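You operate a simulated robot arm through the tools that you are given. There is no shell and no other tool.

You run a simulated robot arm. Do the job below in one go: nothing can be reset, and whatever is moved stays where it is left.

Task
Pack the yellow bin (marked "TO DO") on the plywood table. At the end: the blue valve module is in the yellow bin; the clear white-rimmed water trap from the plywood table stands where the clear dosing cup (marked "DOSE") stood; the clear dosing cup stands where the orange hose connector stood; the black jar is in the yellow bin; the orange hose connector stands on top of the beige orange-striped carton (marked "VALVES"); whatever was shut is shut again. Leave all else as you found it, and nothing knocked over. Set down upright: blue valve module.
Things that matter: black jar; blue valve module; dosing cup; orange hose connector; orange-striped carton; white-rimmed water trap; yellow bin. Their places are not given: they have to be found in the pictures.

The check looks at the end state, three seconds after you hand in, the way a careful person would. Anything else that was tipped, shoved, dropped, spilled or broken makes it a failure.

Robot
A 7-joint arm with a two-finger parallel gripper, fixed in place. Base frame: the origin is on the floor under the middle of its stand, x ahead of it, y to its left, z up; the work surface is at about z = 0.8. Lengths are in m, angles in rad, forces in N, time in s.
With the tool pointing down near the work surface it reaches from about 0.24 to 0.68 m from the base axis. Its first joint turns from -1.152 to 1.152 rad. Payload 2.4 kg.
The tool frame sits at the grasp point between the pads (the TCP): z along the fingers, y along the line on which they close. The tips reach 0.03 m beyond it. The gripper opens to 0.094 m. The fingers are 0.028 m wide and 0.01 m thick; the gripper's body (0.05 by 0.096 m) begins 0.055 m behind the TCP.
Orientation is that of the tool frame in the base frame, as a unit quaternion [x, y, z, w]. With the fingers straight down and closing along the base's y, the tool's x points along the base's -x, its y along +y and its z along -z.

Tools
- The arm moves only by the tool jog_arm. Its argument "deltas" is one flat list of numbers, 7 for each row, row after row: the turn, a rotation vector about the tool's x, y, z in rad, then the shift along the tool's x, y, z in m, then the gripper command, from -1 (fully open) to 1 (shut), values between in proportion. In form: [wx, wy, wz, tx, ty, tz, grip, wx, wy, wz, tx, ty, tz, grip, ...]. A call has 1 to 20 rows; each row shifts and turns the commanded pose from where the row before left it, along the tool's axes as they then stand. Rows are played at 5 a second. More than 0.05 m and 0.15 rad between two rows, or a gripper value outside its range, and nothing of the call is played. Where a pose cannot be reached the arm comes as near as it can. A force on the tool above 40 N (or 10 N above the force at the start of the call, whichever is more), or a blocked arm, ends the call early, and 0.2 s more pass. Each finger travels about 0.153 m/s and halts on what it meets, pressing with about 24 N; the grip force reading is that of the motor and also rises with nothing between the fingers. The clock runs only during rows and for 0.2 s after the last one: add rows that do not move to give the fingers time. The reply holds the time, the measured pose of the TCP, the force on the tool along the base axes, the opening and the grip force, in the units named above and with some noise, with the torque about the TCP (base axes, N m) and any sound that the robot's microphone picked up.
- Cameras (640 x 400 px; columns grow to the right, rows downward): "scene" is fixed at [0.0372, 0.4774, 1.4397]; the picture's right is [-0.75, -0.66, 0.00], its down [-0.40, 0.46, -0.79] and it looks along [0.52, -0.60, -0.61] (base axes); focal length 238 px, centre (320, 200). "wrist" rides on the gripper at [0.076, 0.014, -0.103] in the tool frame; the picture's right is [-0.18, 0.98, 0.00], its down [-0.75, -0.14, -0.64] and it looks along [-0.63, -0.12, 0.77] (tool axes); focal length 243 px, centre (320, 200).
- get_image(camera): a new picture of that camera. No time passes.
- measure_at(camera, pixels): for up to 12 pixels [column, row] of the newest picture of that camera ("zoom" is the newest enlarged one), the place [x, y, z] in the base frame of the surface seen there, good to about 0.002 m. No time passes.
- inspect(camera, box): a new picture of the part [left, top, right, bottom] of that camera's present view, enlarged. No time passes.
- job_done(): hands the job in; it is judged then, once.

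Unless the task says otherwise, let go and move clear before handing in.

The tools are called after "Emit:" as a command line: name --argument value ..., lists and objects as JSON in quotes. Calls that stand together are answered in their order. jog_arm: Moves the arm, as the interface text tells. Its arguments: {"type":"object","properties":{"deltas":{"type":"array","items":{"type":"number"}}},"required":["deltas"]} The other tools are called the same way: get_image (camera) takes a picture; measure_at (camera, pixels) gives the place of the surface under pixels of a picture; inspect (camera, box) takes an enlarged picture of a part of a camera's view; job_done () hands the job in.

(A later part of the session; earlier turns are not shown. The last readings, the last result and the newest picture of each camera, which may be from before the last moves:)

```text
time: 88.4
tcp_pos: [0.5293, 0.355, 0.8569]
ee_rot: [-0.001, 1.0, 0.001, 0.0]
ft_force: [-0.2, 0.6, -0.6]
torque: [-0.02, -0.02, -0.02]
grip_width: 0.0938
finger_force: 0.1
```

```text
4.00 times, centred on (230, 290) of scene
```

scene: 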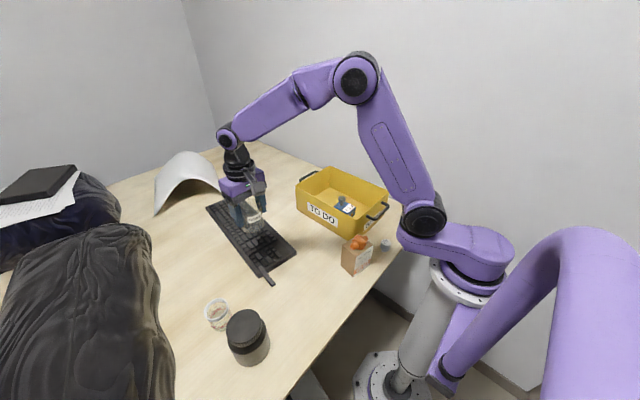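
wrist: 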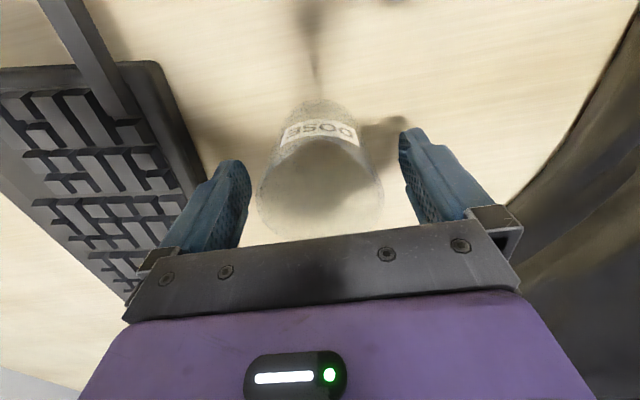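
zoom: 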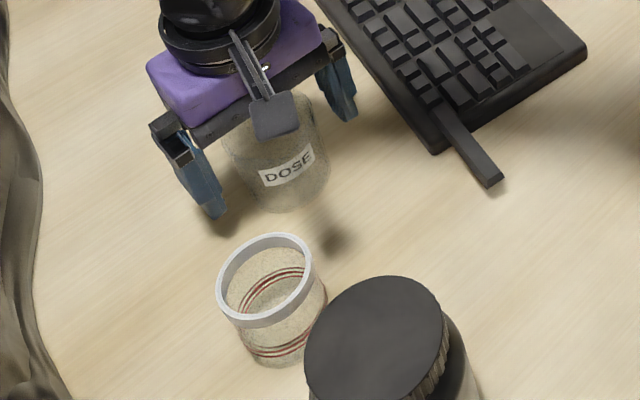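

The cup stands free and upright on the connector's old spot. I'll rise and move above the water trap at about (0.430, 0.418) for a close look.

Emit:
jog_arm --deltas '[0, 0, 0, 0, 0, -0.015, -1, 0, 0, 0, 0, 0, -0.035, -1, 0, 0, 0, 0, 0, -0.045, -1, 0, 0, 0, 0, 0, -0.045, -1, 0, 0, 0, 0.033, 0.021, 0, -1, 0, 0, 0, 0.033, 0.021, 0, -0.8, 0, 0, 0, 0.033, 0.021, 0, -0.6, 0, 0, 0, 0, 0, 0, -0.6]'

Emit:
get_image --camera "wrist"

Emit:
get_image --camera "scene"

```text
time: 90.2
tcp_pos: [0.4305, 0.4173, 0.9975]
ee_rot: [-0.001, 1.0, 0.0, 0.0]
ft_force: [0.0, -0.2, -0.6]
torque: [-0.01, 0.01, 0.0]
grip_width: 0.0751
finger_force: 0.1
```

```text
taken
```

wrist: 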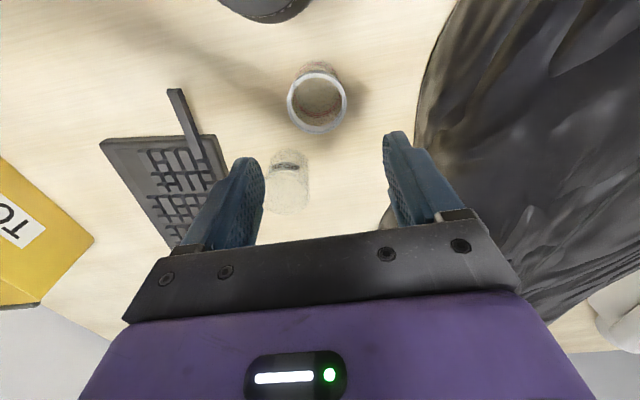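

```text
taken
```

scene: 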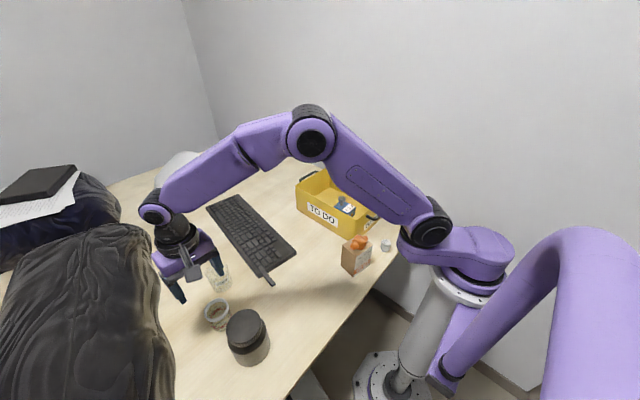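

The trap's rim is at wrist (317,102) and the dosing cup at (290,185). I'll measure the rim.

Emit:
inspect --camera "wrist" --box '[268, 50, 368, 150]'

Emit:
measure_at --camera "zoom" --pixels '[[202, 200], [435, 195], [318, 106], [318, 310], [230, 140], [410, 140], [230, 290], [405, 290], [320, 200], [318, 325], [320, 75], [320, 150]]'

Emit:
measure_at --camera "wrist" --pixels '[[425, 60], [418, 100], [415, 150], [400, 30], [440, 100], [470, 150], [500, 100]]'

```text
4.00 times, centred on (318, 100) of wrist
```

zoom: 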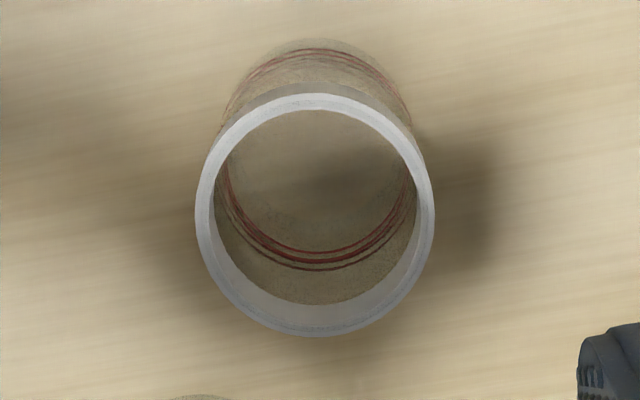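

```text
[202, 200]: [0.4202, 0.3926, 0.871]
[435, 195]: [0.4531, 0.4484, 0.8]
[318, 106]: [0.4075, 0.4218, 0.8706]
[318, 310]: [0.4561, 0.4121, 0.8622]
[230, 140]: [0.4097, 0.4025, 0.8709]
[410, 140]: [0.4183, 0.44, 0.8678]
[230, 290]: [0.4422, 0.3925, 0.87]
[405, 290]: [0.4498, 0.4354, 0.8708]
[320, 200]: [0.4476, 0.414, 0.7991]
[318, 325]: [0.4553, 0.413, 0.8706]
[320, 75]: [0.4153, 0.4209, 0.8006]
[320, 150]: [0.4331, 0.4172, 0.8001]
```

```text
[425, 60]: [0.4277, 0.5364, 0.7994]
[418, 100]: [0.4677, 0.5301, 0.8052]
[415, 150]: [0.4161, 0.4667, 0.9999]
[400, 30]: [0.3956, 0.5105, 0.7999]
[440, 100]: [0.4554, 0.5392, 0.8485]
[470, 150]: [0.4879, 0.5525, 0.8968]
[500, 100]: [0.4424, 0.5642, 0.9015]
```

The rim centre is (0.4315, 0.4165), outer radius about 0.027, and the jacket edge is beyond y 0.51. I'll descend to z 0.860 around it.

Emit:
jog_arm --deltas '[0, 0, 0, -0.001, -0.0008, 0.02, -0.6, 0, 0, 0, 0, 0, 0.035, -0.6, 0, 0, 0, 0, 0, 0.035, -0.6, 0, 0, 0, 0, 0, 0.03, -0.6, 0, 0, 0, 0, 0, 0.0175, -0.6, 0, 0, 0, 0, 0, 0, -0.6]'

Emit:
get_image --camera "wrist"

Emit:
inspect --camera "scene" --box '[170, 250, 290, 350]'

```text
time: 91.6
tcp_pos: [0.4302, 0.4167, 0.8601]
ee_rot: [0.0, 1.0, 0.0, -0.001]
ft_force: [-0.5, 0.4, 0.1]
torque: [-0.03, -0.03, 0.01]
grip_width: 0.0754
finger_force: 0.1
```

```text
taken
```

wrist: 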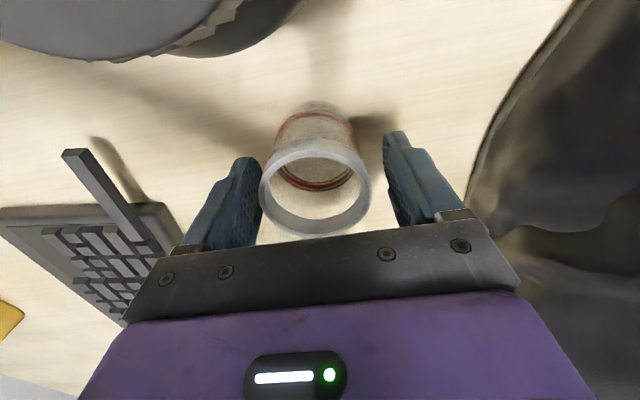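

```text
4.00 times, centred on (230, 300) of scene
```

zoom: 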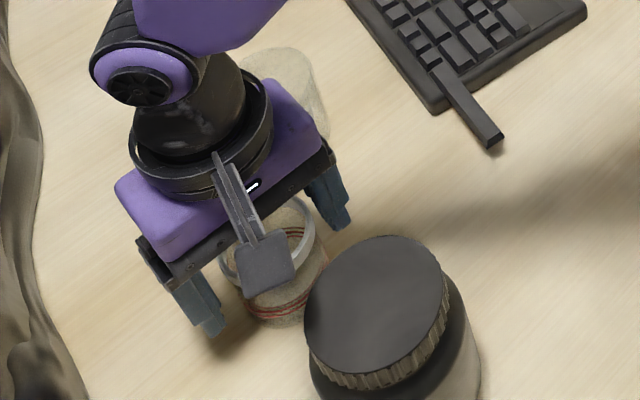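

The trap is between the fingers. I'll close gradually, expecting contact near 0.059.

Emit:
jog_arm --deltas '[0, 0, 0, 0, 0, 0, -0.5, 0, 0, 0, 0, 0, 0, -0.42, 0, 0, 0, 0, 0, 0, -0.36, 0, 0, 0, 0, 0, 0, -0.31, 0, 0, 0, 0, 0, 0, -0.26, 0, 0, 0, 0, 0, 0, -0.26]'

Emit:
jog_arm --deltas '[0, 0, 0, 0, 0, 0, -0.22, 0, 0, 0, 0, 0, 0, -0.18, 0, 0, 0, 0, 0, 0, -0.18]'

Emit:
inspect --camera "wrist" --box '[220, 80, 420, 250]'

```text
time: 93.0
tcp_pos: [0.431, 0.4169, 0.8607]
ee_rot: [-0.001, 1.0, 0.0, 0.0]
ft_force: [0.4, 0.1, -0.1]
torque: [-0.01, -0.05, -0.03]
grip_width: 0.059
finger_force: 0.1
```

```text
time: 93.8
tcp_pos: [0.4301, 0.4164, 0.8591]
ee_rot: [-0.001, 1.0, 0.001, 0.0]
ft_force: [-0.5, -0.6, 0.1]
torque: [0.03, 0.0, 0.01]
grip_width: 0.0554
finger_force: 0.1
```

```text
2.35 times, centred on (320, 165) of wrist
```

zoom: 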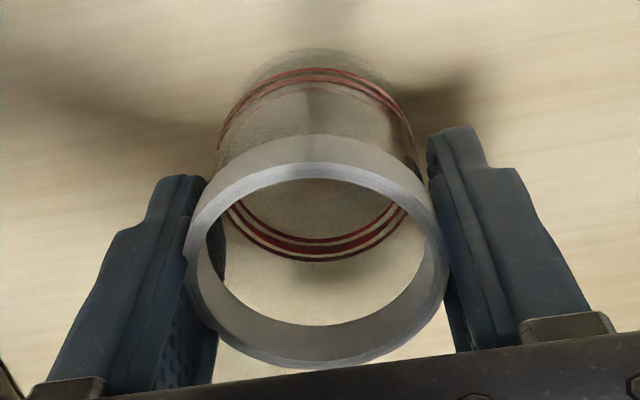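

Emit:
jog_arm --deltas '[0, 0, 0, 0, 0, 0, -0.15, 0, 0, 0, 0, 0, 0, -0.12, 0, 0, 0, 0, 0, 0, -0.12]'

Emit:
jog_arm --deltas '[0, 0, 0, 0, 0, 0, -0.09, 0, 0, 0, 0, 0, 0, -0.06, 0, 0, 0, 0, 0, 0, -0.06]'

```text
time: 94.6
tcp_pos: [0.4298, 0.4172, 0.8607]
ee_rot: [-0.001, 1.0, 0.001, 0.0]
ft_force: [0.2, 1.1, -0.4]
torque: [-0.03, 0.0, 0.0]
grip_width: 0.0536
finger_force: 11.7
```

```text
time: 95.4
tcp_pos: [0.4309, 0.4164, 0.8606]
ee_rot: [-0.001, 1.0, 0.0, 0.0]
ft_force: [-0.4, 1.1, 0.2]
torque: [0.02, -0.03, 0.01]
grip_width: 0.0532
finger_force: 23.9
```

The trap is gripped at 0.0532. I'll lift 2 cm and check that it came up intact.

Emit:
jog_arm --deltas '[0, 0, 0, 0, 0, -0.005, -0.08, 0, 0, 0, 0, 0, -0.015, -0.08, 0, 0, 0, 0, 0, 0, -0.08]'

Emit:
get_image --camera "wrist"

Emit:
inspect --camera "scene" --box '[170, 250, 290, 350]'

```text
time: 96.2
tcp_pos: [0.4304, 0.417, 0.881]
ee_rot: [-0.001, 1.0, 0.0, 0.0]
ft_force: [-0.1, -0.1, -0.1]
torque: [0.02, 0.01, -0.02]
grip_width: 0.0527
finger_force: 24.4
```

```text
taken
```

wrist: 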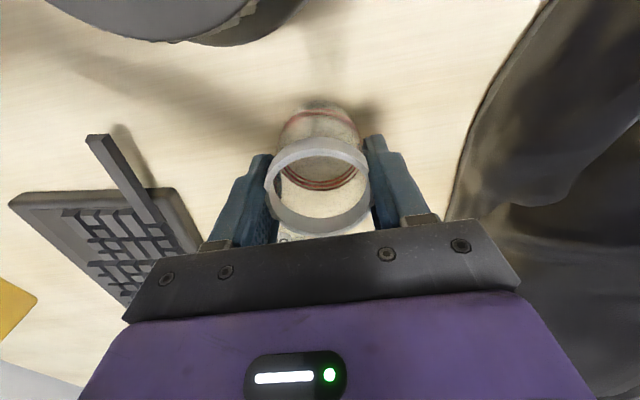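

```text
4.00 times, centred on (230, 300) of scene
```

zoom: 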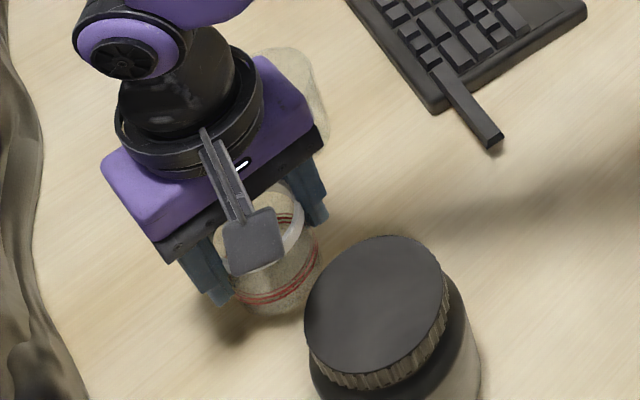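

The trap hangs upright. I'll raise it to z 1.05 first.

Emit:
jog_arm --deltas '[0, 0, 0, 0, 0, -0.04, -0.08, 0, 0, 0, 0, 0, -0.045, -0.08, 0, 0, 0, 0, 0, -0.045, -0.08, 0, 0, 0, 0, 0, -0.039, -0.08, 0, 0, 0, 0, 0, 0, -0.08]'

Emit:
jog_arm --deltas '[0, 0, 0, 0.005, -0.02, 0, -0.08, 0, 0, 0, 0.0095, -0.0382, 0, -0.08, 0, 0, 0, 0.0108, -0.0435, 0, -0.08, 0, 0, 0, 0.0108, -0.0435, 0, -0.08, 0, 0, 0, 0.0108, -0.0435, 0, -0.08, 0, 0, 0, 0.0108, -0.0435, 0, -0.08, 0, 0, 0, 0.0108, -0.0435, 0, -0.08, 0, 0, 0, 0.0108, -0.0435, 0, -0.08, 0, 0, 0, 0.0108, -0.0435, 0, -0.08, 0, 0, 0, 0.0108, -0.0435, 0, -0.08, 0, 0, 0, 0.0108, -0.0435, 0, -0.08, 0, 0, 0, 0.0108, -0.0435, 0, -0.08, 0, 0, 0, 0.0108, -0.0435, 0, -0.08, 0, 0, 0, 0.0108, -0.0435, 0, -0.08, 0, 0, 0, 0.0108, -0.0435, 0, -0.08, 0, 0, 0, 0.0095, -0.0382, 0, -0.08, 0, 0, 0, 0.0088, -0.0355, 0, -0.08, 0, 0, 0, 0.006, -0.0235, 0, -0.08, 0, 0, 0, 0, 0, 0, -0.08]'

Emit:
get_image --camera "wrist"

Emit:
get_image --camera "scene"

```text
time: 97.4
tcp_pos: [0.4295, 0.4157, 1.0514]
ee_rot: [-0.001, 1.0, 0.0, 0.0]
ft_force: [0.7, -0.7, 0.9]
torque: [0.01, -0.04, 0.02]
grip_width: 0.0529
finger_force: 23.7
```

```text
time: 101.4
tcp_pos: [0.2528, -0.3046, 1.0497]
ee_rot: [0.0, 1.0, 0.0, 0.0]
ft_force: [-0.3, -0.8, -0.8]
torque: [0.01, -0.02, 0.0]
grip_width: 0.0528
finger_force: 24.3
```

```text
taken
```

wrist: 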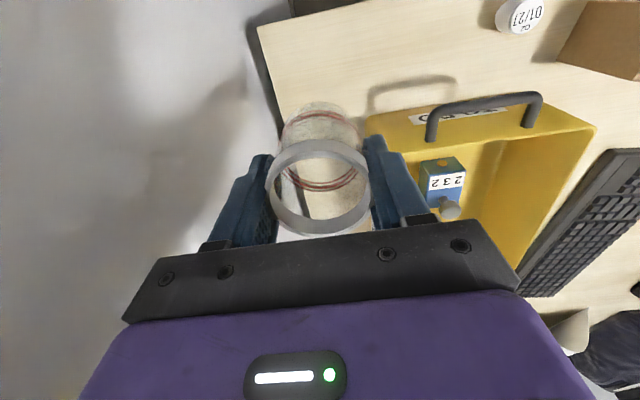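

```text
taken
```

scene: 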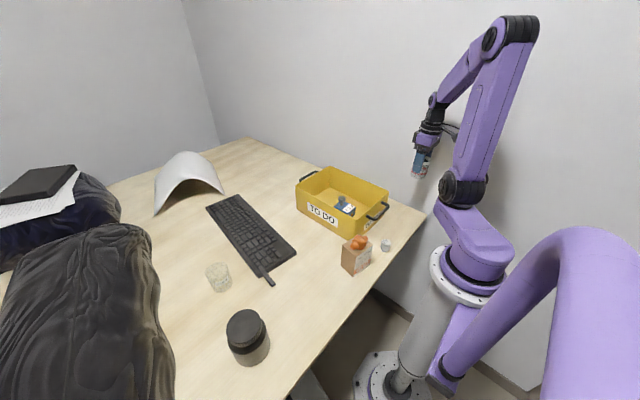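

The trap is over the cup's old spot at (0.2525, -0.3045). I'll lower to about 6 mm above the table.

Emit:
jog_arm --deltas '[0, 0, 0, 0.001, 0.0005, 0.03, -0.08, 0, 0, 0, 0, 0, 0.045, -0.08, 0, 0, 0, 0, 0, 0.045, -0.08, 0, 0, 0, 0, 0, 0.04, -0.08, 0, 0, 0, 0, 0, 0.023, -0.08, 0, 0, 0, 0, 0, 0, -0.08]'

Emit:
jog_arm --deltas '[0, 0, 0, 0, 0, 0.003, -0.08, 0, 0, 0, 0, 0, 0.0015, -0.08, 0, 0, 0, 0, 0, 0, -0.08]'

Emit:
inspect --camera "scene" --box '[370, 170, 450, 230]'

```text
time: 102.8
tcp_pos: [0.2524, -0.3019, 0.8649]
ee_rot: [-0.001, 1.0, -0.001, 0.001]
ft_force: [-0.2, -0.2, -0.9]
torque: [0.05, 0.0, -0.01]
grip_width: 0.0529
finger_force: 23.7
```

```text
time: 103.6
tcp_pos: [0.2517, -0.3029, 0.8618]
ee_rot: [0.0, 1.0, 0.0, 0.0]
ft_force: [0.2, -0.3, 0.4]
torque: [-0.03, 0.01, 0.0]
grip_width: 0.0527
finger_force: 23.9
```

```text
6.67 times, centred on (410, 200) of scene
```

zoom: 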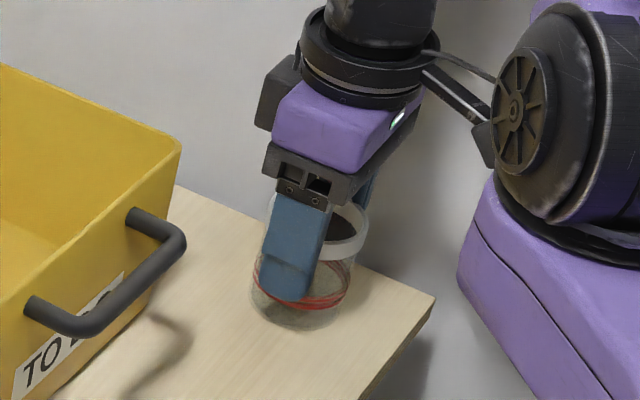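

Not yet touching. I'll go down in sub-millimetre steps.

Emit:
jog_arm --deltas '[0, 0, 0, 0, 0, 0.0008, -0.08, 0, 0, 0, 0, 0, 0, -0.08]'

Emit:
jog_arm --deltas '[0, 0, 0, 0, 0, 0.0007, -0.08, 0, 0, 0, 0, 0, 0, -0.08]'

```text
time: 104.2
tcp_pos: [0.2514, -0.3028, 0.8603]
ee_rot: [0.0, 1.0, 0.0, 0.0]
ft_force: [-0.5, -0.5, -0.5]
torque: [-0.03, 0.0, 0.01]
grip_width: 0.0532
finger_force: 23.9
```

```text
time: 104.8
tcp_pos: [0.2518, -0.3031, 0.8593]
ee_rot: [-0.001, 1.0, 0.0, 0.0]
ft_force: [-0.1, -0.7, -1.0]
torque: [-0.03, -0.03, -0.03]
grip_width: 0.0528
finger_force: 24.4
```

Emit:
jog_arm --deltas '[0, 0, 0, 0, 0, 0.0006, -0.08, 0, 0, 0, 0, 0, 0, -0.08]'

Emit:
jog_arm --deltas '[0, 0, 0, 0, 0, 0.0006, -0.08, 0, 0, 0, 0, 0, 0, -0.08]'

```text
time: 105.4
tcp_pos: [0.2526, -0.3021, 0.8607]
ee_rot: [0.0, 1.0, -0.001, 0.0]
ft_force: [0.0, 1.7, 15.6]
torque: [0.1, -0.04, 0.0]
grip_width: 0.0529
finger_force: 24.0
```

```text
time: 106.0
tcp_pos: [0.2526, -0.3037, 0.8593]
ee_rot: [-0.001, 1.0, 0.0, 0.0]
ft_force: [0.5, 1.1, 15.1]
torque: [0.06, -0.06, -0.03]
grip_width: 0.053
finger_force: 24.1
```

It is in contact with the table at 15 N. I'll ease back slightly and then open in steps.

Emit:
jog_arm --deltas '[0, 0, 0, 0, 0, -0.0006, -0.08, 0, 0, 0, 0, 0, -0.0003, -0.08, 0, 0, 0, 0, 0, 0, -0.08]'

```text
time: 106.8
tcp_pos: [0.2519, -0.3037, 0.8589]
ee_rot: [0.0, 1.0, 0.0, 0.0]
ft_force: [0.0, 0.1, 0.0]
torque: [-0.02, -0.02, -0.02]
grip_width: 0.0526
finger_force: 23.6
```

Emit:
jog_arm --deltas '[0, 0, 0, 0, 0, 0, -0.14, 0, 0, 0, 0, 0, 0, -0.2, 0, 0, 0, 0, 0, 0, -0.3, 0, 0, 0, 0, 0, 0, -0.45, 0, 0, 0, 0, 0, 0, -0.6, 0, 0, 0, 0, 0, 0, -0.8, 0, 0, 0, 0, 0, 0, -0.8]'

Emit:
get_image --camera "wrist"

Emit:
inspect --camera "scene" --box '[370, 170, 450, 230]'

```text
time: 108.4
tcp_pos: [0.2526, -0.3031, 0.8601]
ee_rot: [-0.001, 1.0, 0.0, 0.0]
ft_force: [-0.7, -0.1, 0.0]
torque: [0.02, -0.02, -0.01]
grip_width: 0.0847
finger_force: 0.0
```

```text
taken
```

wrist: 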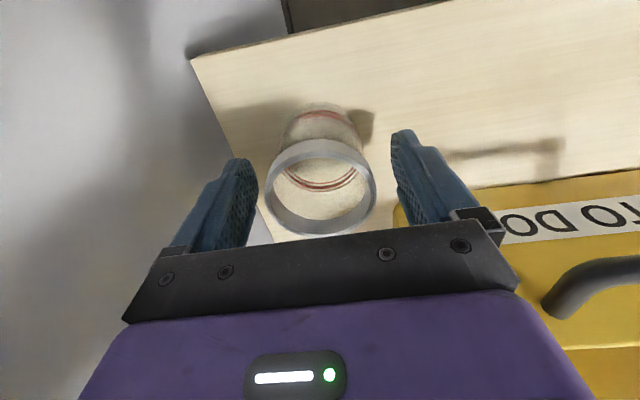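

```text
6.67 times, centred on (410, 200) of scene
```

zoom: 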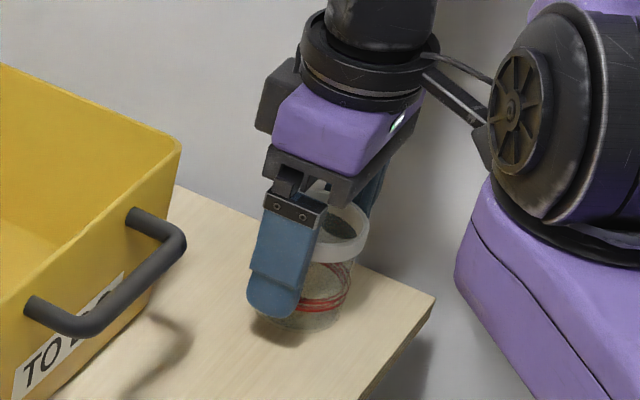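

The trap stands free on the cup's old spot. I'll rise straight up and check it.

Emit:
jog_arm --deltas '[0, 0, 0, 0, 0, -0.015, -0.8, 0, 0, 0, 0, 0, -0.035, -0.8, 0, 0, 0, 0, 0, -0.045, -0.8, 0, 0, 0, 0, 0, -0.045, -0.8, 0, 0, 0, 0, 0, -0.045, -0.8, 0, 0, 0, 0, 0, -0.02, -1, 0, 0, 0, 0, 0, 0, -1]'

Emit:
get_image --camera "wrist"

Emit:
inspect --camera "scene" --box '[370, 170, 450, 230]'

Emit:
measure_at --camera "wrist" --pixels '[[318, 100], [300, 90], [340, 90], [318, 120], [318, 80]]'

```text
time: 110.0
tcp_pos: [0.2513, -0.3034, 1.0639]
ee_rot: [-0.001, 1.0, 0.001, 0.0]
ft_force: [0.2, -0.3, -0.1]
torque: [0.02, -0.01, 0.0]
grip_width: 0.0941
finger_force: 0.1
```

```text
taken
```

wrist: 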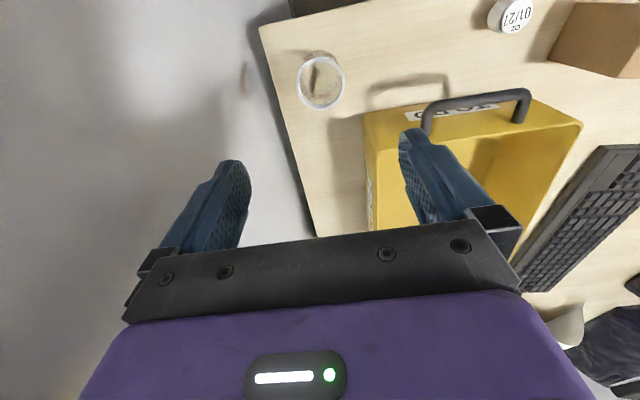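

```text
6.67 times, centred on (410, 200) of scene
```

zoom: 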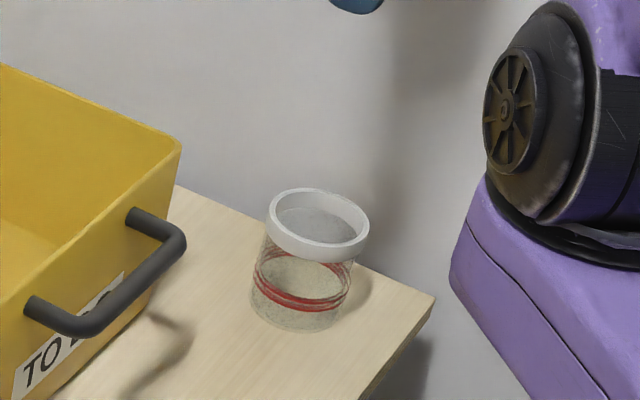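

```text
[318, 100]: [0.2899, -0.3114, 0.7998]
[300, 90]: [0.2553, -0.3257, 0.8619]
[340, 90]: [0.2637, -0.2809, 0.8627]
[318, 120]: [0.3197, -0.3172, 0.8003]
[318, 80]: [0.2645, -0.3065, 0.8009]
```

The trap stands upright where the cup was. Now the jar: I'll cross over at z 1.06 to above it.

Emit:
jog_arm --deltas '[0, 0, 0, -0.00392, 0.04144, 0, -1, 0, 0, 0, -0.00392, 0.04144, 0, -1, 0, 0, 0, -0.00392, 0.04144, 0, -1, 0, 0, 0, -0.00392, 0.04144, 0, -1, 0, 0, 0, -0.00392, 0.04144, 0, -1, 0, 0, 0, -0.00392, 0.04144, 0, -1, 0, 0, 0, -0.00392, 0.04144, 0, -1, 0, 0, 0, -0.00392, 0.04144, 0, -1, 0, 0, 0, -0.00392, 0.04144, 0, -1, 0, 0, 0, -0.00392, 0.04144, 0, -1, 0, 0, 0, -0.00392, 0.04144, 0, -1, 0, 0, 0, -0.00392, 0.04144, 0, -1, 0, 0, 0, -0.00392, 0.04144, 0, -1, 0, 0, 0, -0.00392, 0.04144, 0, -1, 0, 0, 0, -0.00392, 0.04144, 0, -1, 0, 0, 0, -0.00392, 0.04144, 0, -1, 0, 0, 0, -0.00392, 0.04144, 0, -1, 0, 0, 0, 0, 0, 0, -1]'

Emit:
get_image --camera "wrist"

Emit:
get_image --camera "scene"

```text
time: 113.8
tcp_pos: [0.3154, 0.4005, 1.0641]
ee_rot: [-0.001, 1.0, 0.001, 0.0]
ft_force: [-0.7, 0.4, -0.4]
torque: [-0.01, 0.01, -0.01]
grip_width: 0.0938
finger_force: 0.0
```

```text
taken
```

wrist: 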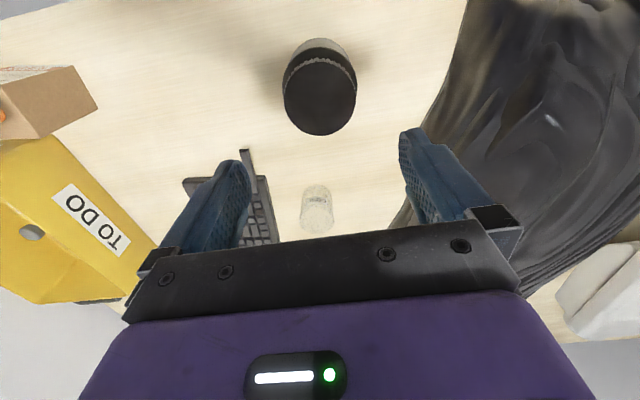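

```text
taken
```

scene: 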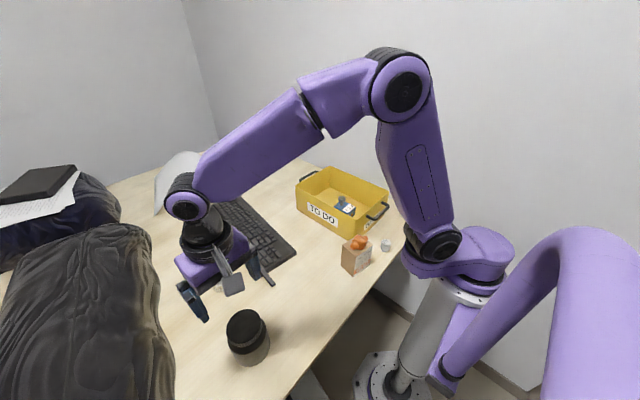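

The jar is straight below at wrist (320,88). I'll zoom and measure the lid and the body walls.

Emit:
inspect --camera "wrist" --box '[270, 30, 370, 140]'

Emit:
measure_at --camera "zoom" --pixels '[[320, 200], [200, 240], [438, 235], [320, 345], [320, 120], [220, 160], [420, 150], [250, 60], [390, 60], [330, 30], [205, 180], [300, 40]]'

```text
3.64 times, centred on (320, 85) of wrist
```

zoom: 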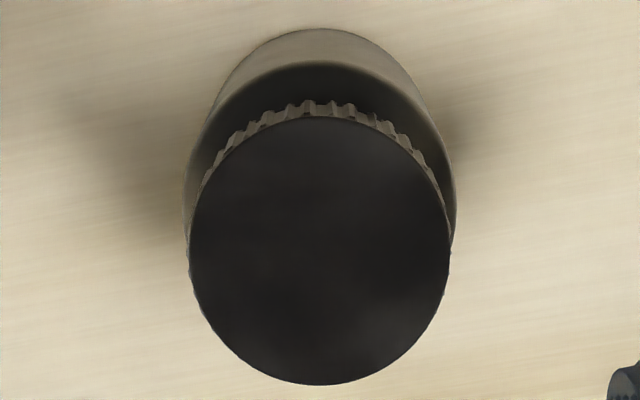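

```text
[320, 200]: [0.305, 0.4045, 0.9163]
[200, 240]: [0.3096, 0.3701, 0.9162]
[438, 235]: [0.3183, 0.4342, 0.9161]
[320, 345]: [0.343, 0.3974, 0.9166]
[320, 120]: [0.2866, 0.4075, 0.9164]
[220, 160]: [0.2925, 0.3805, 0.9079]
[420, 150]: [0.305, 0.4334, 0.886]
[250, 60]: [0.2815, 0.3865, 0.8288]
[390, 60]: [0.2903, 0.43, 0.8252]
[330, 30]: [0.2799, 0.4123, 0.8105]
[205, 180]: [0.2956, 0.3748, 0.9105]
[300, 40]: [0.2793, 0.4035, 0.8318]
```

Emit:
measure_at --camera "zoom" --pixels '[[195, 255], [445, 250], [322, 380], [318, 120], [230, 345], [410, 345], [235, 155], [410, 155], [188, 190], [453, 190], [190, 165], [450, 160]]'

Emit:
inspect --camera "scene" --box '[207, 295, 287, 375]'

Emit:
measure_at --camera "zoom" --pixels '[[185, 110], [470, 60], [490, 170], [240, 280], [480, 230], [300, 310], [400, 350], [490, 200], [260, 330], [450, 330], [350, 380], [230, 240]]'

```text
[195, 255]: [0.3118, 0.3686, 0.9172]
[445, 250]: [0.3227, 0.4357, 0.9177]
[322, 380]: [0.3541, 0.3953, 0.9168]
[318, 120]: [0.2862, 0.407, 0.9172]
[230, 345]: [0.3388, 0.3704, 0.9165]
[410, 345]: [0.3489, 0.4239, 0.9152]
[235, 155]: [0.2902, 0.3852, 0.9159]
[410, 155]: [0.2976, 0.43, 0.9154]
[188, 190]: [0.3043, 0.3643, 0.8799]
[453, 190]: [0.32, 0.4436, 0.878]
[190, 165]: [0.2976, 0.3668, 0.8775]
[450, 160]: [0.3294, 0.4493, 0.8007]
```

```text
5.00 times, centred on (247, 335) of scene
```

zoom: 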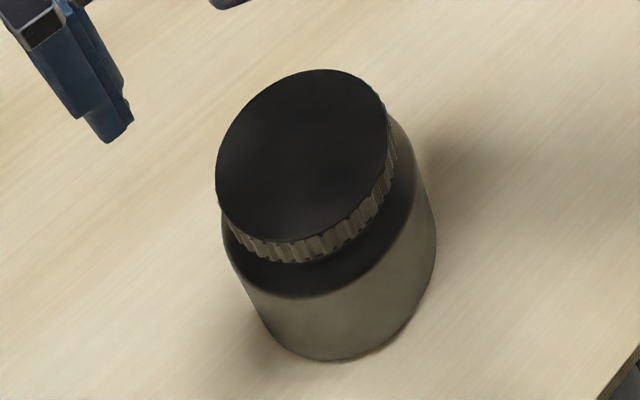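

```text
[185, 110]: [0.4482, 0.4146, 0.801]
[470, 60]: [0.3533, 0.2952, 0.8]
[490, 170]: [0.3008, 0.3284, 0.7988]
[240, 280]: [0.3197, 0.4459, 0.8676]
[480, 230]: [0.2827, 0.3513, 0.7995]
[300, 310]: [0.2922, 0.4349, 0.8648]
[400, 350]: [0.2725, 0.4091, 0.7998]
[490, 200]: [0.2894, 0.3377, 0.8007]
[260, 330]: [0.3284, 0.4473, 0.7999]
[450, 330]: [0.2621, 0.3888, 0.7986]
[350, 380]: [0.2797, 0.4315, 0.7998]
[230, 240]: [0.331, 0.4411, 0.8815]
```

The lid centre is (0.3205, 0.402) with radius 0.035, and the body radius is about 0.043, so the opening leaves only a few mm a side. I'll check the finger's rail geometry to choose the best grip depth.

Emit:
inspect --camera "wrist" --box '[380, 110, 480, 240]'

Emit:
measure_at --camera "zoom" --pixels '[[200, 90], [205, 130], [215, 170], [230, 220], [255, 280], [280, 340], [235, 100], [240, 140], [260, 200], [300, 290], [200, 60], [260, 60]]'

Emit:
inspect --camera "wrist" --box '[160, 130, 270, 260]'

Emit:
measure_at --camera "zoom" --pixels '[[390, 90], [400, 130], [410, 170], [380, 200], [360, 250], [340, 300], [420, 250], [400, 290], [340, 90], [350, 130], [330, 180], [300, 230]]'

```text
3.08 times, centred on (430, 175) of wrist
```

zoom: 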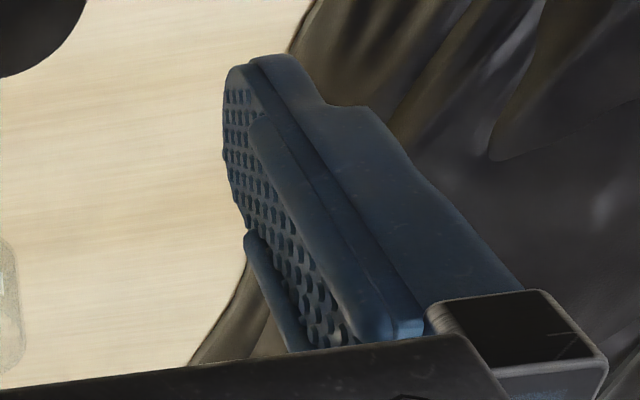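

```text
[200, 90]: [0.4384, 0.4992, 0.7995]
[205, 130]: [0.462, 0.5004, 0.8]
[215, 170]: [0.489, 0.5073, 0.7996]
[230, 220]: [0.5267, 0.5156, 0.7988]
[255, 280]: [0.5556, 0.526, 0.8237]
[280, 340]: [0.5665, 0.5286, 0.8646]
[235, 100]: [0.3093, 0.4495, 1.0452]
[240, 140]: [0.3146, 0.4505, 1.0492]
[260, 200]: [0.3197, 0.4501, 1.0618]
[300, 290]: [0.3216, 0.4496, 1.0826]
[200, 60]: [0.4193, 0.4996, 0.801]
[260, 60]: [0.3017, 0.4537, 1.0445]
```

```text
3.08 times, centred on (215, 195) of wrist
```

zoom: 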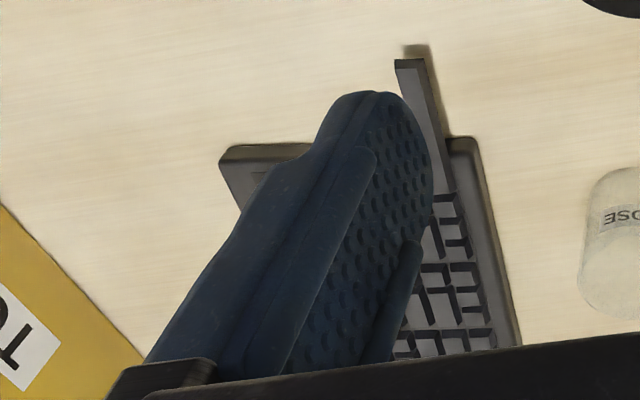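

```text
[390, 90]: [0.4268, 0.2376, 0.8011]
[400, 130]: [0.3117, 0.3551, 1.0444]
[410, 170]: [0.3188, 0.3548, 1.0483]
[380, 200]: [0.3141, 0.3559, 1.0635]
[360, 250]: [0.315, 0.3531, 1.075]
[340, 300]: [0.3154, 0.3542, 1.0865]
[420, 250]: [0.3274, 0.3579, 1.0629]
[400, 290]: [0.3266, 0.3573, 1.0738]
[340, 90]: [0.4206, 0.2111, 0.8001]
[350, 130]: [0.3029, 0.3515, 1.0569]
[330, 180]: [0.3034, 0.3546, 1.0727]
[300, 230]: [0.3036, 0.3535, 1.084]
```

The rails stand about 3 mm proud but start 20 mm above the tips, so gripping with only the lowest 20 mm on the jar body gives about 4 mm clearance per side. I'll centre over (0.3205, 0.402) and lower to tips beside the lid.

Emit:
jog_arm --deltas '[0, 0, 0, -0.005, 0, 0.03, -1, 0, 0, 0, 0, 0, 0.04, -1, 0, 0, 0, 0, 0, 0.04, -1, 0, 0, 0, 0, 0, 0.024, -1, 0, 0, 0, 0, 0, 0, -1]'

Emit:
get_image --camera "wrist"

Emit:
inspect --camera "scene" --box '[190, 270, 310, 370]'

```text
time: 115.0
tcp_pos: [0.3222, 0.4008, 0.9307]
ee_rot: [-0.001, 1.0, 0.0, 0.0]
ft_force: [0.1, 0.8, 0.3]
torque: [-0.02, 0.01, -0.01]
grip_width: 0.0939
finger_force: 0.1
```

```text
taken
```

wrist: 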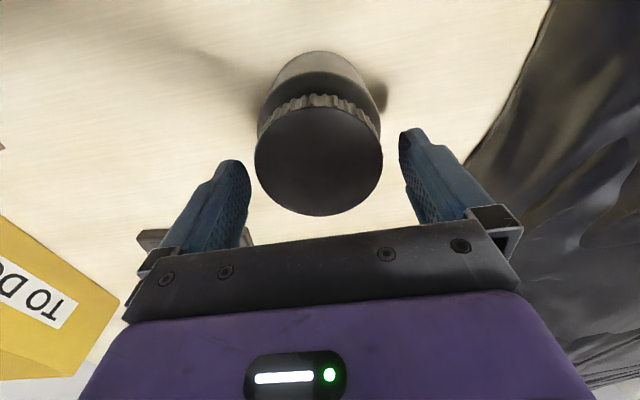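

```text
4.00 times, centred on (250, 320) of scene
```

zoom: 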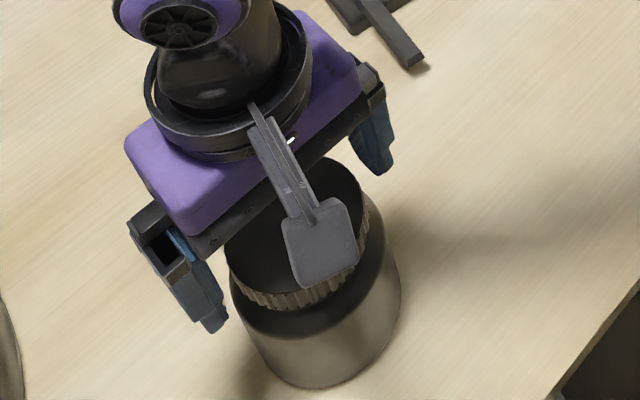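

I'll measure the pads and lid edges in this view to confirm the centring.

Emit:
inspect --camera "wrist" --box '[220, 40, 430, 230]'

Emit:
measure_at --camera "zoom" --pixels '[[126, 260], [490, 250], [300, 390], [300, 160], [56, 310], [60, 330], [545, 225], [555, 260], [145, 150], [480, 150], [500, 170], [130, 170]]'

```text
2.11 times, centred on (325, 135) of wrist
```

zoom: 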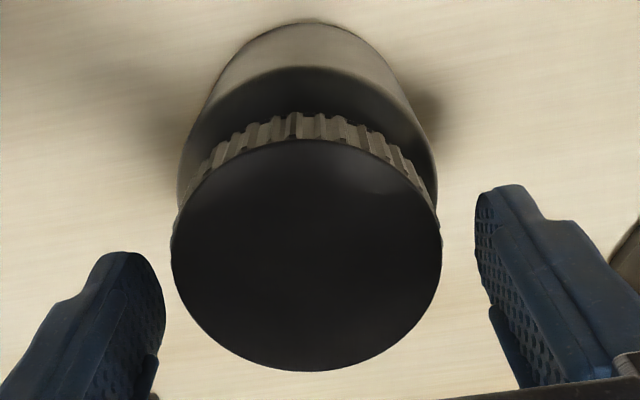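

```text
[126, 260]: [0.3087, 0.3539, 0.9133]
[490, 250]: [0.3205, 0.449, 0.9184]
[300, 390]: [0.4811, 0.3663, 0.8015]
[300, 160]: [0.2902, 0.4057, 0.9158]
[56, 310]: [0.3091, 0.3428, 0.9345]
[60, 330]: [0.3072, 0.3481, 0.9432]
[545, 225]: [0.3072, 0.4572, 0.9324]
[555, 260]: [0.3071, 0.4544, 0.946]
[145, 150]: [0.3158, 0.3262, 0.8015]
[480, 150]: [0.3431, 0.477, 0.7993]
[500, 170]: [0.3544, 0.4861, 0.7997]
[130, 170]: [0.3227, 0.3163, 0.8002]
```

Emit:
measure_at --camera "zoom" --pixels '[[178, 255], [436, 250], [185, 290], [425, 290], [181, 190], [434, 180], [200, 320], [405, 325], [307, 366], [183, 165], [430, 160], [306, 142]]'

```text
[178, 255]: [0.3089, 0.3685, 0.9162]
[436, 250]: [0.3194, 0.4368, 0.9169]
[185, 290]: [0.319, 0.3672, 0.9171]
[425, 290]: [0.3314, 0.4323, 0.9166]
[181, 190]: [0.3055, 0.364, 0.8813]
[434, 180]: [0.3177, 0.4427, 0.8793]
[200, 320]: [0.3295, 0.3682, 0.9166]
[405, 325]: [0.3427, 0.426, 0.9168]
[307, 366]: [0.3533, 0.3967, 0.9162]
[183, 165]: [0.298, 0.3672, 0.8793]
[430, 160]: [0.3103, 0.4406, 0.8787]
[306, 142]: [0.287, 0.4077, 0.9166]
```

Pads are centred at y 0.4015 and the jar at about 0.402, so they match. I'll lower the tips past the shoulder slowly, watching the force.

Emit:
jog_arm --deltas '[0, 0, 0, 0.001, 0.0006, 0.01, -1, 0, 0, 0, 0, 0, 0.008, -1, 0, 0, 0, 0, 0, 0.005, -1, 0, 0, 0, 0, 0, 0, -1]'

Emit:
jog_arm --deltas '[0, 0, 0, 0, 0, 0.004, -1, 0, 0, 0, 0, 0, 0.004, -1, 0, 0, 0, 0, 0, 0.004, -1, 0, 0, 0, 0, 0, 0, -1]'

```text
time: 116.0
tcp_pos: [0.3204, 0.4013, 0.9073]
ee_rot: [-0.001, 1.0, 0.001, 0.0]
ft_force: [-0.4, 0.0, 0.2]
torque: [0.01, -0.01, 0.02]
grip_width: 0.0939
finger_force: 0.0
```

```text
time: 117.0
tcp_pos: [0.32, 0.4014, 0.8951]
ee_rot: [0.0, 1.0, 0.0, 0.001]
ft_force: [-0.1, 0.0, -0.3]
torque: [-0.03, -0.03, -0.01]
grip_width: 0.094
finger_force: 0.1
```

No contact at z 0.895 (tips at 0.865). I'll continue to z 0.880 in 4 mm steps.

Emit:
jog_arm --deltas '[0, 0, 0, 0, 0, 0.004, -1, 0, 0, 0, 0, 0, 0.004, -1, 0, 0, 0, 0, 0, 0.004, -1, 0, 0, 0, 0, 0, 0.002, -1, 0, 0, 0, 0, 0, 0, -1]'

Emit:
get_image --camera "wrist"

Emit:
inspect --camera "scene" --box '[190, 270, 310, 370]'

```text
time: 118.2
tcp_pos: [0.32, 0.4015, 0.8819]
ee_rot: [-0.001, 1.0, 0.0, 0.0]
ft_force: [0.7, -0.3, 0.6]
torque: [0.0, 0.02, -0.02]
grip_width: 0.0941
finger_force: 0.0
```

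```text
taken
```

wrist: 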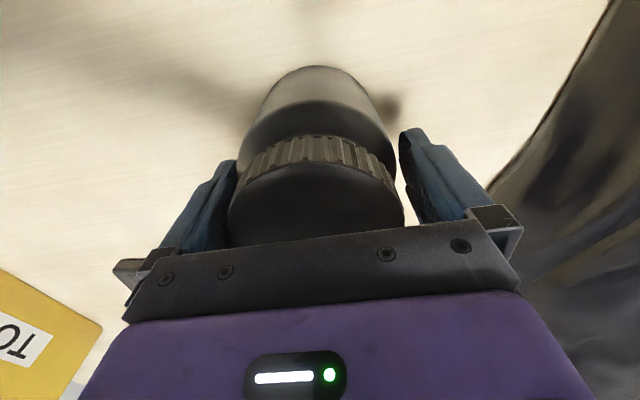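

```text
4.00 times, centred on (250, 320) of scene
```

zoom: 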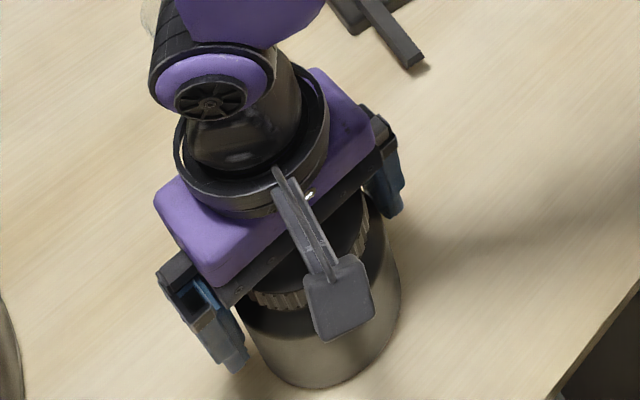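

The tips passed the shoulder without contact and the jar sits centred. I'll go 3 mm lower and close on the body.

Emit:
jog_arm --deltas '[0, 0, 0, 0, 0, 0.003, -1, 0, 0, 0, 0, 0, 0, -0.95, 0, 0, 0, 0, 0, 0, -0.9, 0, 0, 0, 0, 0, 0, -0.85, 0, 0, 0, 0, 0, 0, -0.8, 0, 0, 0, 0, 0, 0, -0.8]'

Emit:
jog_arm --deltas '[0, 0, 0, 0, 0, 0, -0.7, 0, 0, 0, 0, 0, 0, -0.5, 0, 0, 0, 0, 0, 0, -0.5]'

Emit:
get_image --camera "wrist"

```text
time: 119.6
tcp_pos: [0.3212, 0.4014, 0.8777]
ee_rot: [0.0, 1.0, 0.0, 0.0]
ft_force: [0.2, -0.2, 0.3]
torque: [-0.05, -0.01, 0.03]
grip_width: 0.0857
finger_force: 23.5
```

```text
time: 120.4
tcp_pos: [0.3207, 0.4012, 0.8789]
ee_rot: [0.0, 1.0, -0.001, 0.0]
ft_force: [1.2, 0.3, 0.6]
torque: [0.05, 0.02, 0.02]
grip_width: 0.0857
finger_force: 24.3
```

```text
taken
```

wrist: 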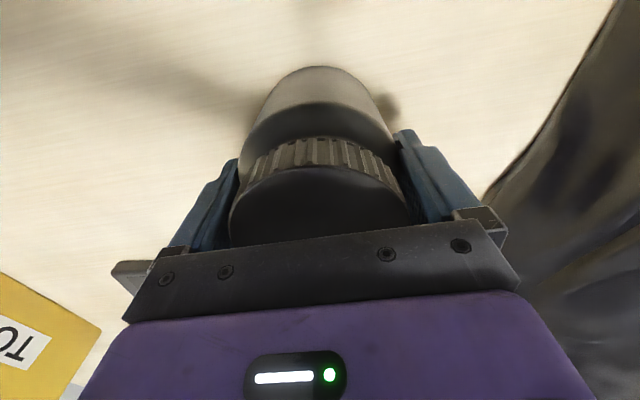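

The jar is gripped at 0.0857, which matches its diameter. I'll lift 2 cm slowly and check for slip.

Emit:
jog_arm --deltas '[0, 0, 0, 0, 0, -0.004, -0.5, 0, 0, 0, 0, 0, -0.006, -0.5, 0, 0, 0, 0, 0, -0.01, -0.5, 0, 0, 0, 0, 0, 0, -0.5, 0, 0, 0, 0, 0, 0, -0.5]'

Emit:
inspect --camera "scene" --box '[190, 270, 310, 370]'

Emit:
get_image --camera "wrist"

```text
time: 121.6
tcp_pos: [0.3218, 0.4014, 0.8991]
ee_rot: [-0.001, 1.0, 0.0, 0.0]
ft_force: [-0.7, -0.1, -1.6]
torque: [0.0, -0.05, -0.01]
grip_width: 0.0858
finger_force: 24.0
```

```text
4.00 times, centred on (250, 320) of scene
```

zoom: 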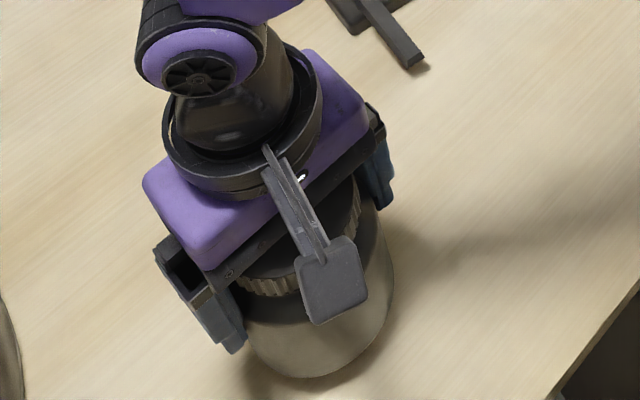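

```text
taken
```

wrist: 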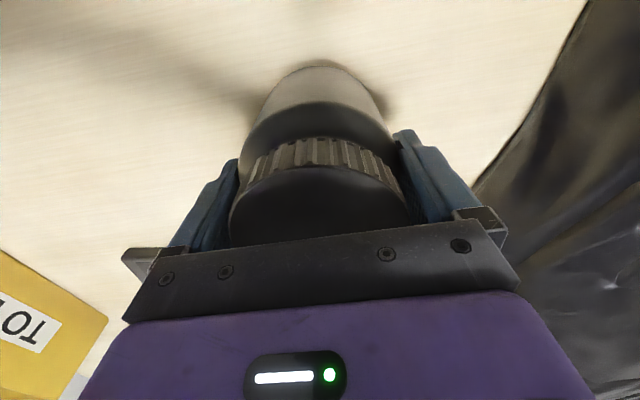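

The jar is held with no slip. I'll raise it to z 1.06.

Emit:
jog_arm --deltas '[0, 0, 0, 0, 0, -0.03, -0.5, 0, 0, 0, 0, 0, -0.045, -0.5, 0, 0, 0, 0, 0, -0.045, -0.5, 0, 0, 0, 0, 0, -0.04, -0.5, 0, 0, 0, 0, 0, 0, -0.5]'

Emit:
jog_arm --deltas '[0, 0, 0, -0.008, -0.0193, 0, -0.5, 0, 0, 0, -0.014, -0.0338, 0, -0.5, 0, 0, 0, -0.016, -0.03867, 0, -0.5, 0, 0, 0, -0.016, -0.03867, 0, -0.5, 0, 0, 0, -0.016, -0.03867, 0, -0.5, 0, 0, 0, -0.016, -0.03867, 0, -0.5, 0, 0, 0, -0.016, -0.03867, 0, -0.5, 0, 0, 0, -0.016, -0.03867, 0, -0.5, 0, 0, 0, -0.016, -0.03867, 0, -0.5, 0, 0, 0, -0.016, -0.03867, 0, -0.5, 0, 0, 0, -0.016, -0.03867, 0, -0.5, 0, 0, 0, -0.016, -0.03867, 0, -0.5, 0, 0, 0, -0.016, -0.03867, 0, -0.5, 0, 0, 0, -0.014, -0.0338, 0, -0.5, 0, 0, 0, -0.012, -0.029, 0, -0.5, 0, 0, 0, 0, 0, 0, -0.5]'

Emit:
get_image --camera "wrist"

Emit:
get_image --camera "scene"

```text
time: 122.8
tcp_pos: [0.3221, 0.4001, 1.0591]
ee_rot: [-0.001, 1.0, 0.001, 0.0]
ft_force: [0.7, 0.3, -1.7]
torque: [-0.03, -0.01, -0.01]
grip_width: 0.0857
finger_force: 23.4
```

```text
time: 126.2
tcp_pos: [0.5452, -0.14, 1.059]
ee_rot: [-0.001, 1.0, 0.0, 0.0]
ft_force: [-0.3, 0.7, -1.4]
torque: [0.02, -0.03, 0.0]
grip_width: 0.0857
finger_force: 24.0
```

```text
taken
```

wrist: 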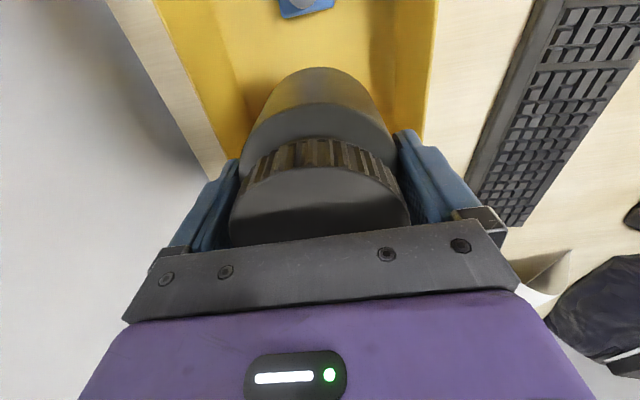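

```text
taken
```

scene: 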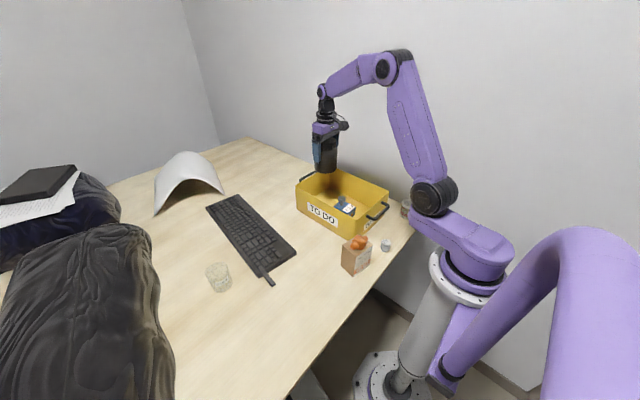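

The jar is over the free part of the bin, beyond the module (blue at wrist (305,5)). I'll lower it until it is about 8 mm above the bin floor.

Emit:
jog_arm --deltas '[0, 0, 0, 0, 0, 0.03, -0.5, 0, 0, 0, 0, 0, 0.04, -0.5, 0, 0, 0, 0, 0, 0.04, -0.5, 0, 0, 0, 0, 0, 0.035, -0.5, 0, 0, 0, 0, 0, 0.02, -0.5, 0, 0, 0, 0, 0, 0, -0.5]'

Emit:
get_image --camera "wrist"

Emit:
inspect --camera "scene" --box '[280, 130, 420, 240]'

```text
time: 127.6
tcp_pos: [0.5465, -0.1392, 0.8938]
ee_rot: [-0.001, 1.0, 0.0, 0.0]
ft_force: [0.4, -0.2, -1.2]
torque: [0.01, 0.01, 0.02]
grip_width: 0.0857
finger_force: 24.1
```

```text
taken
```

wrist: 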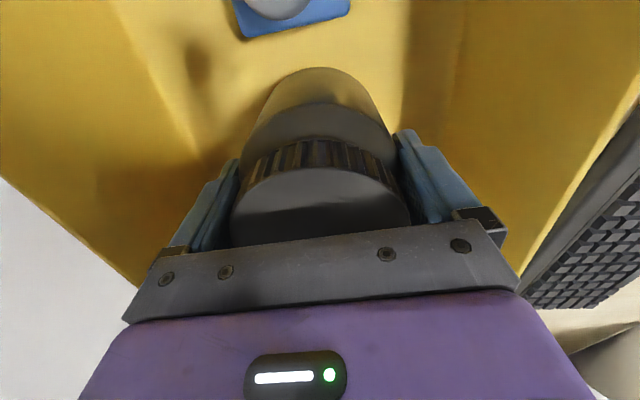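

```text
3.64 times, centred on (350, 185) of scene
```

zoom: 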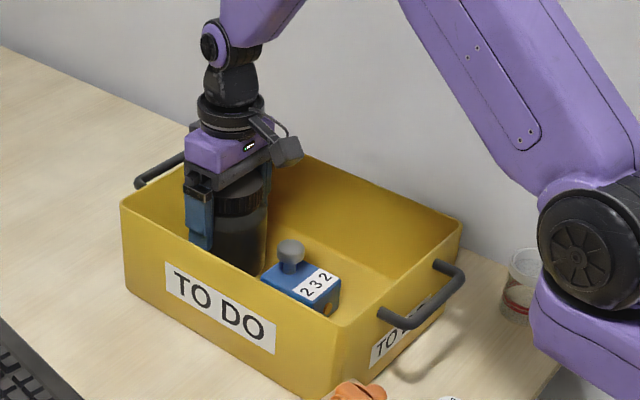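

The jar is inside the bin, clear of the module and the walls. I'll lower the last few millimetres until it touches.

Emit:
jog_arm --deltas '[0, 0, 0, 0, 0, 0.004, -0.5, 0, 0, 0, 0, 0, 0.002, -0.5, 0, 0, 0, 0, 0, 0, -0.5]'

Emit:
jog_arm --deltas '[0, 0, 0, 0, 0, 0.0008, -0.5, 0, 0, 0, 0, 0, 0, -0.5]'

Emit:
jog_arm --deltas '[0, 0, 0, 0, 0, 0.0008, -0.5, 0, 0, 0, 0, 0, 0, -0.5]'

```text
time: 128.4
tcp_pos: [0.5464, -0.1396, 0.8879]
ee_rot: [-0.002, 1.0, 0.0, 0.0]
ft_force: [0.4, -0.1, -1.6]
torque: [0.0, 0.02, 0.0]
grip_width: 0.0857
finger_force: 23.7
```

```text
time: 129.0
tcp_pos: [0.5459, -0.1399, 0.8867]
ee_rot: [-0.001, 1.0, 0.0, 0.001]
ft_force: [0.2, -0.9, -2.1]
torque: [0.01, 0.03, 0.0]
grip_width: 0.0857
finger_force: 24.3
```

```text
time: 129.6
tcp_pos: [0.5462, -0.1401, 0.8859]
ee_rot: [0.0, 1.0, 0.0, 0.0]
ft_force: [-0.4, 0.0, -1.4]
torque: [0.02, 0.03, 0.04]
grip_width: 0.0854
finger_force: 23.6
```

Emit:
jog_arm --deltas '[0, 0, 0, 0, 0, 0.0007, -0.5, 0, 0, 0, 0, 0, 0, -0.5]'

Emit:
jog_arm --deltas '[0, 0, 0, 0, 0, 0.0005, -0.5, 0, 0, 0, 0, 0, 0, -0.5]'

```text
time: 130.2
tcp_pos: [0.5468, -0.1396, 0.8847]
ee_rot: [0.0, 1.0, 0.001, 0.001]
ft_force: [0.3, -0.1, -0.4]
torque: [0.04, -0.04, -0.01]
grip_width: 0.0857
finger_force: 23.8
```

```text
time: 130.8
tcp_pos: [0.5462, -0.1392, 0.8837]
ee_rot: [-0.002, 1.0, 0.001, 0.0]
ft_force: [0.3, -0.3, -0.9]
torque: [0.07, -0.01, 0.01]
grip_width: 0.0857
finger_force: 23.8
```

Emit:
jog_arm --deltas '[0, 0, 0, 0, 0, 0.0005, -0.5, 0, 0, 0, 0, 0, 0, -0.5]'

Emit:
jog_arm --deltas '[0, 0, 0, 0, 0, 0.0004, -0.5, 0, 0, 0, 0, 0, 0, -0.5]'

```text
time: 131.4
tcp_pos: [0.546, -0.1403, 0.8861]
ee_rot: [-0.001, 1.0, 0.0, -0.001]
ft_force: [-0.4, 1.0, 2.7]
torque: [0.03, 0.09, 0.02]
grip_width: 0.0858
finger_force: 23.9
```

```text
time: 132.0
tcp_pos: [0.5468, -0.1398, 0.8854]
ee_rot: [-0.001, 1.0, 0.0, 0.0]
ft_force: [-1.7, 0.8, 14.1]
torque: [0.15, 0.36, -0.02]
grip_width: 0.0855
finger_force: 24.3
```

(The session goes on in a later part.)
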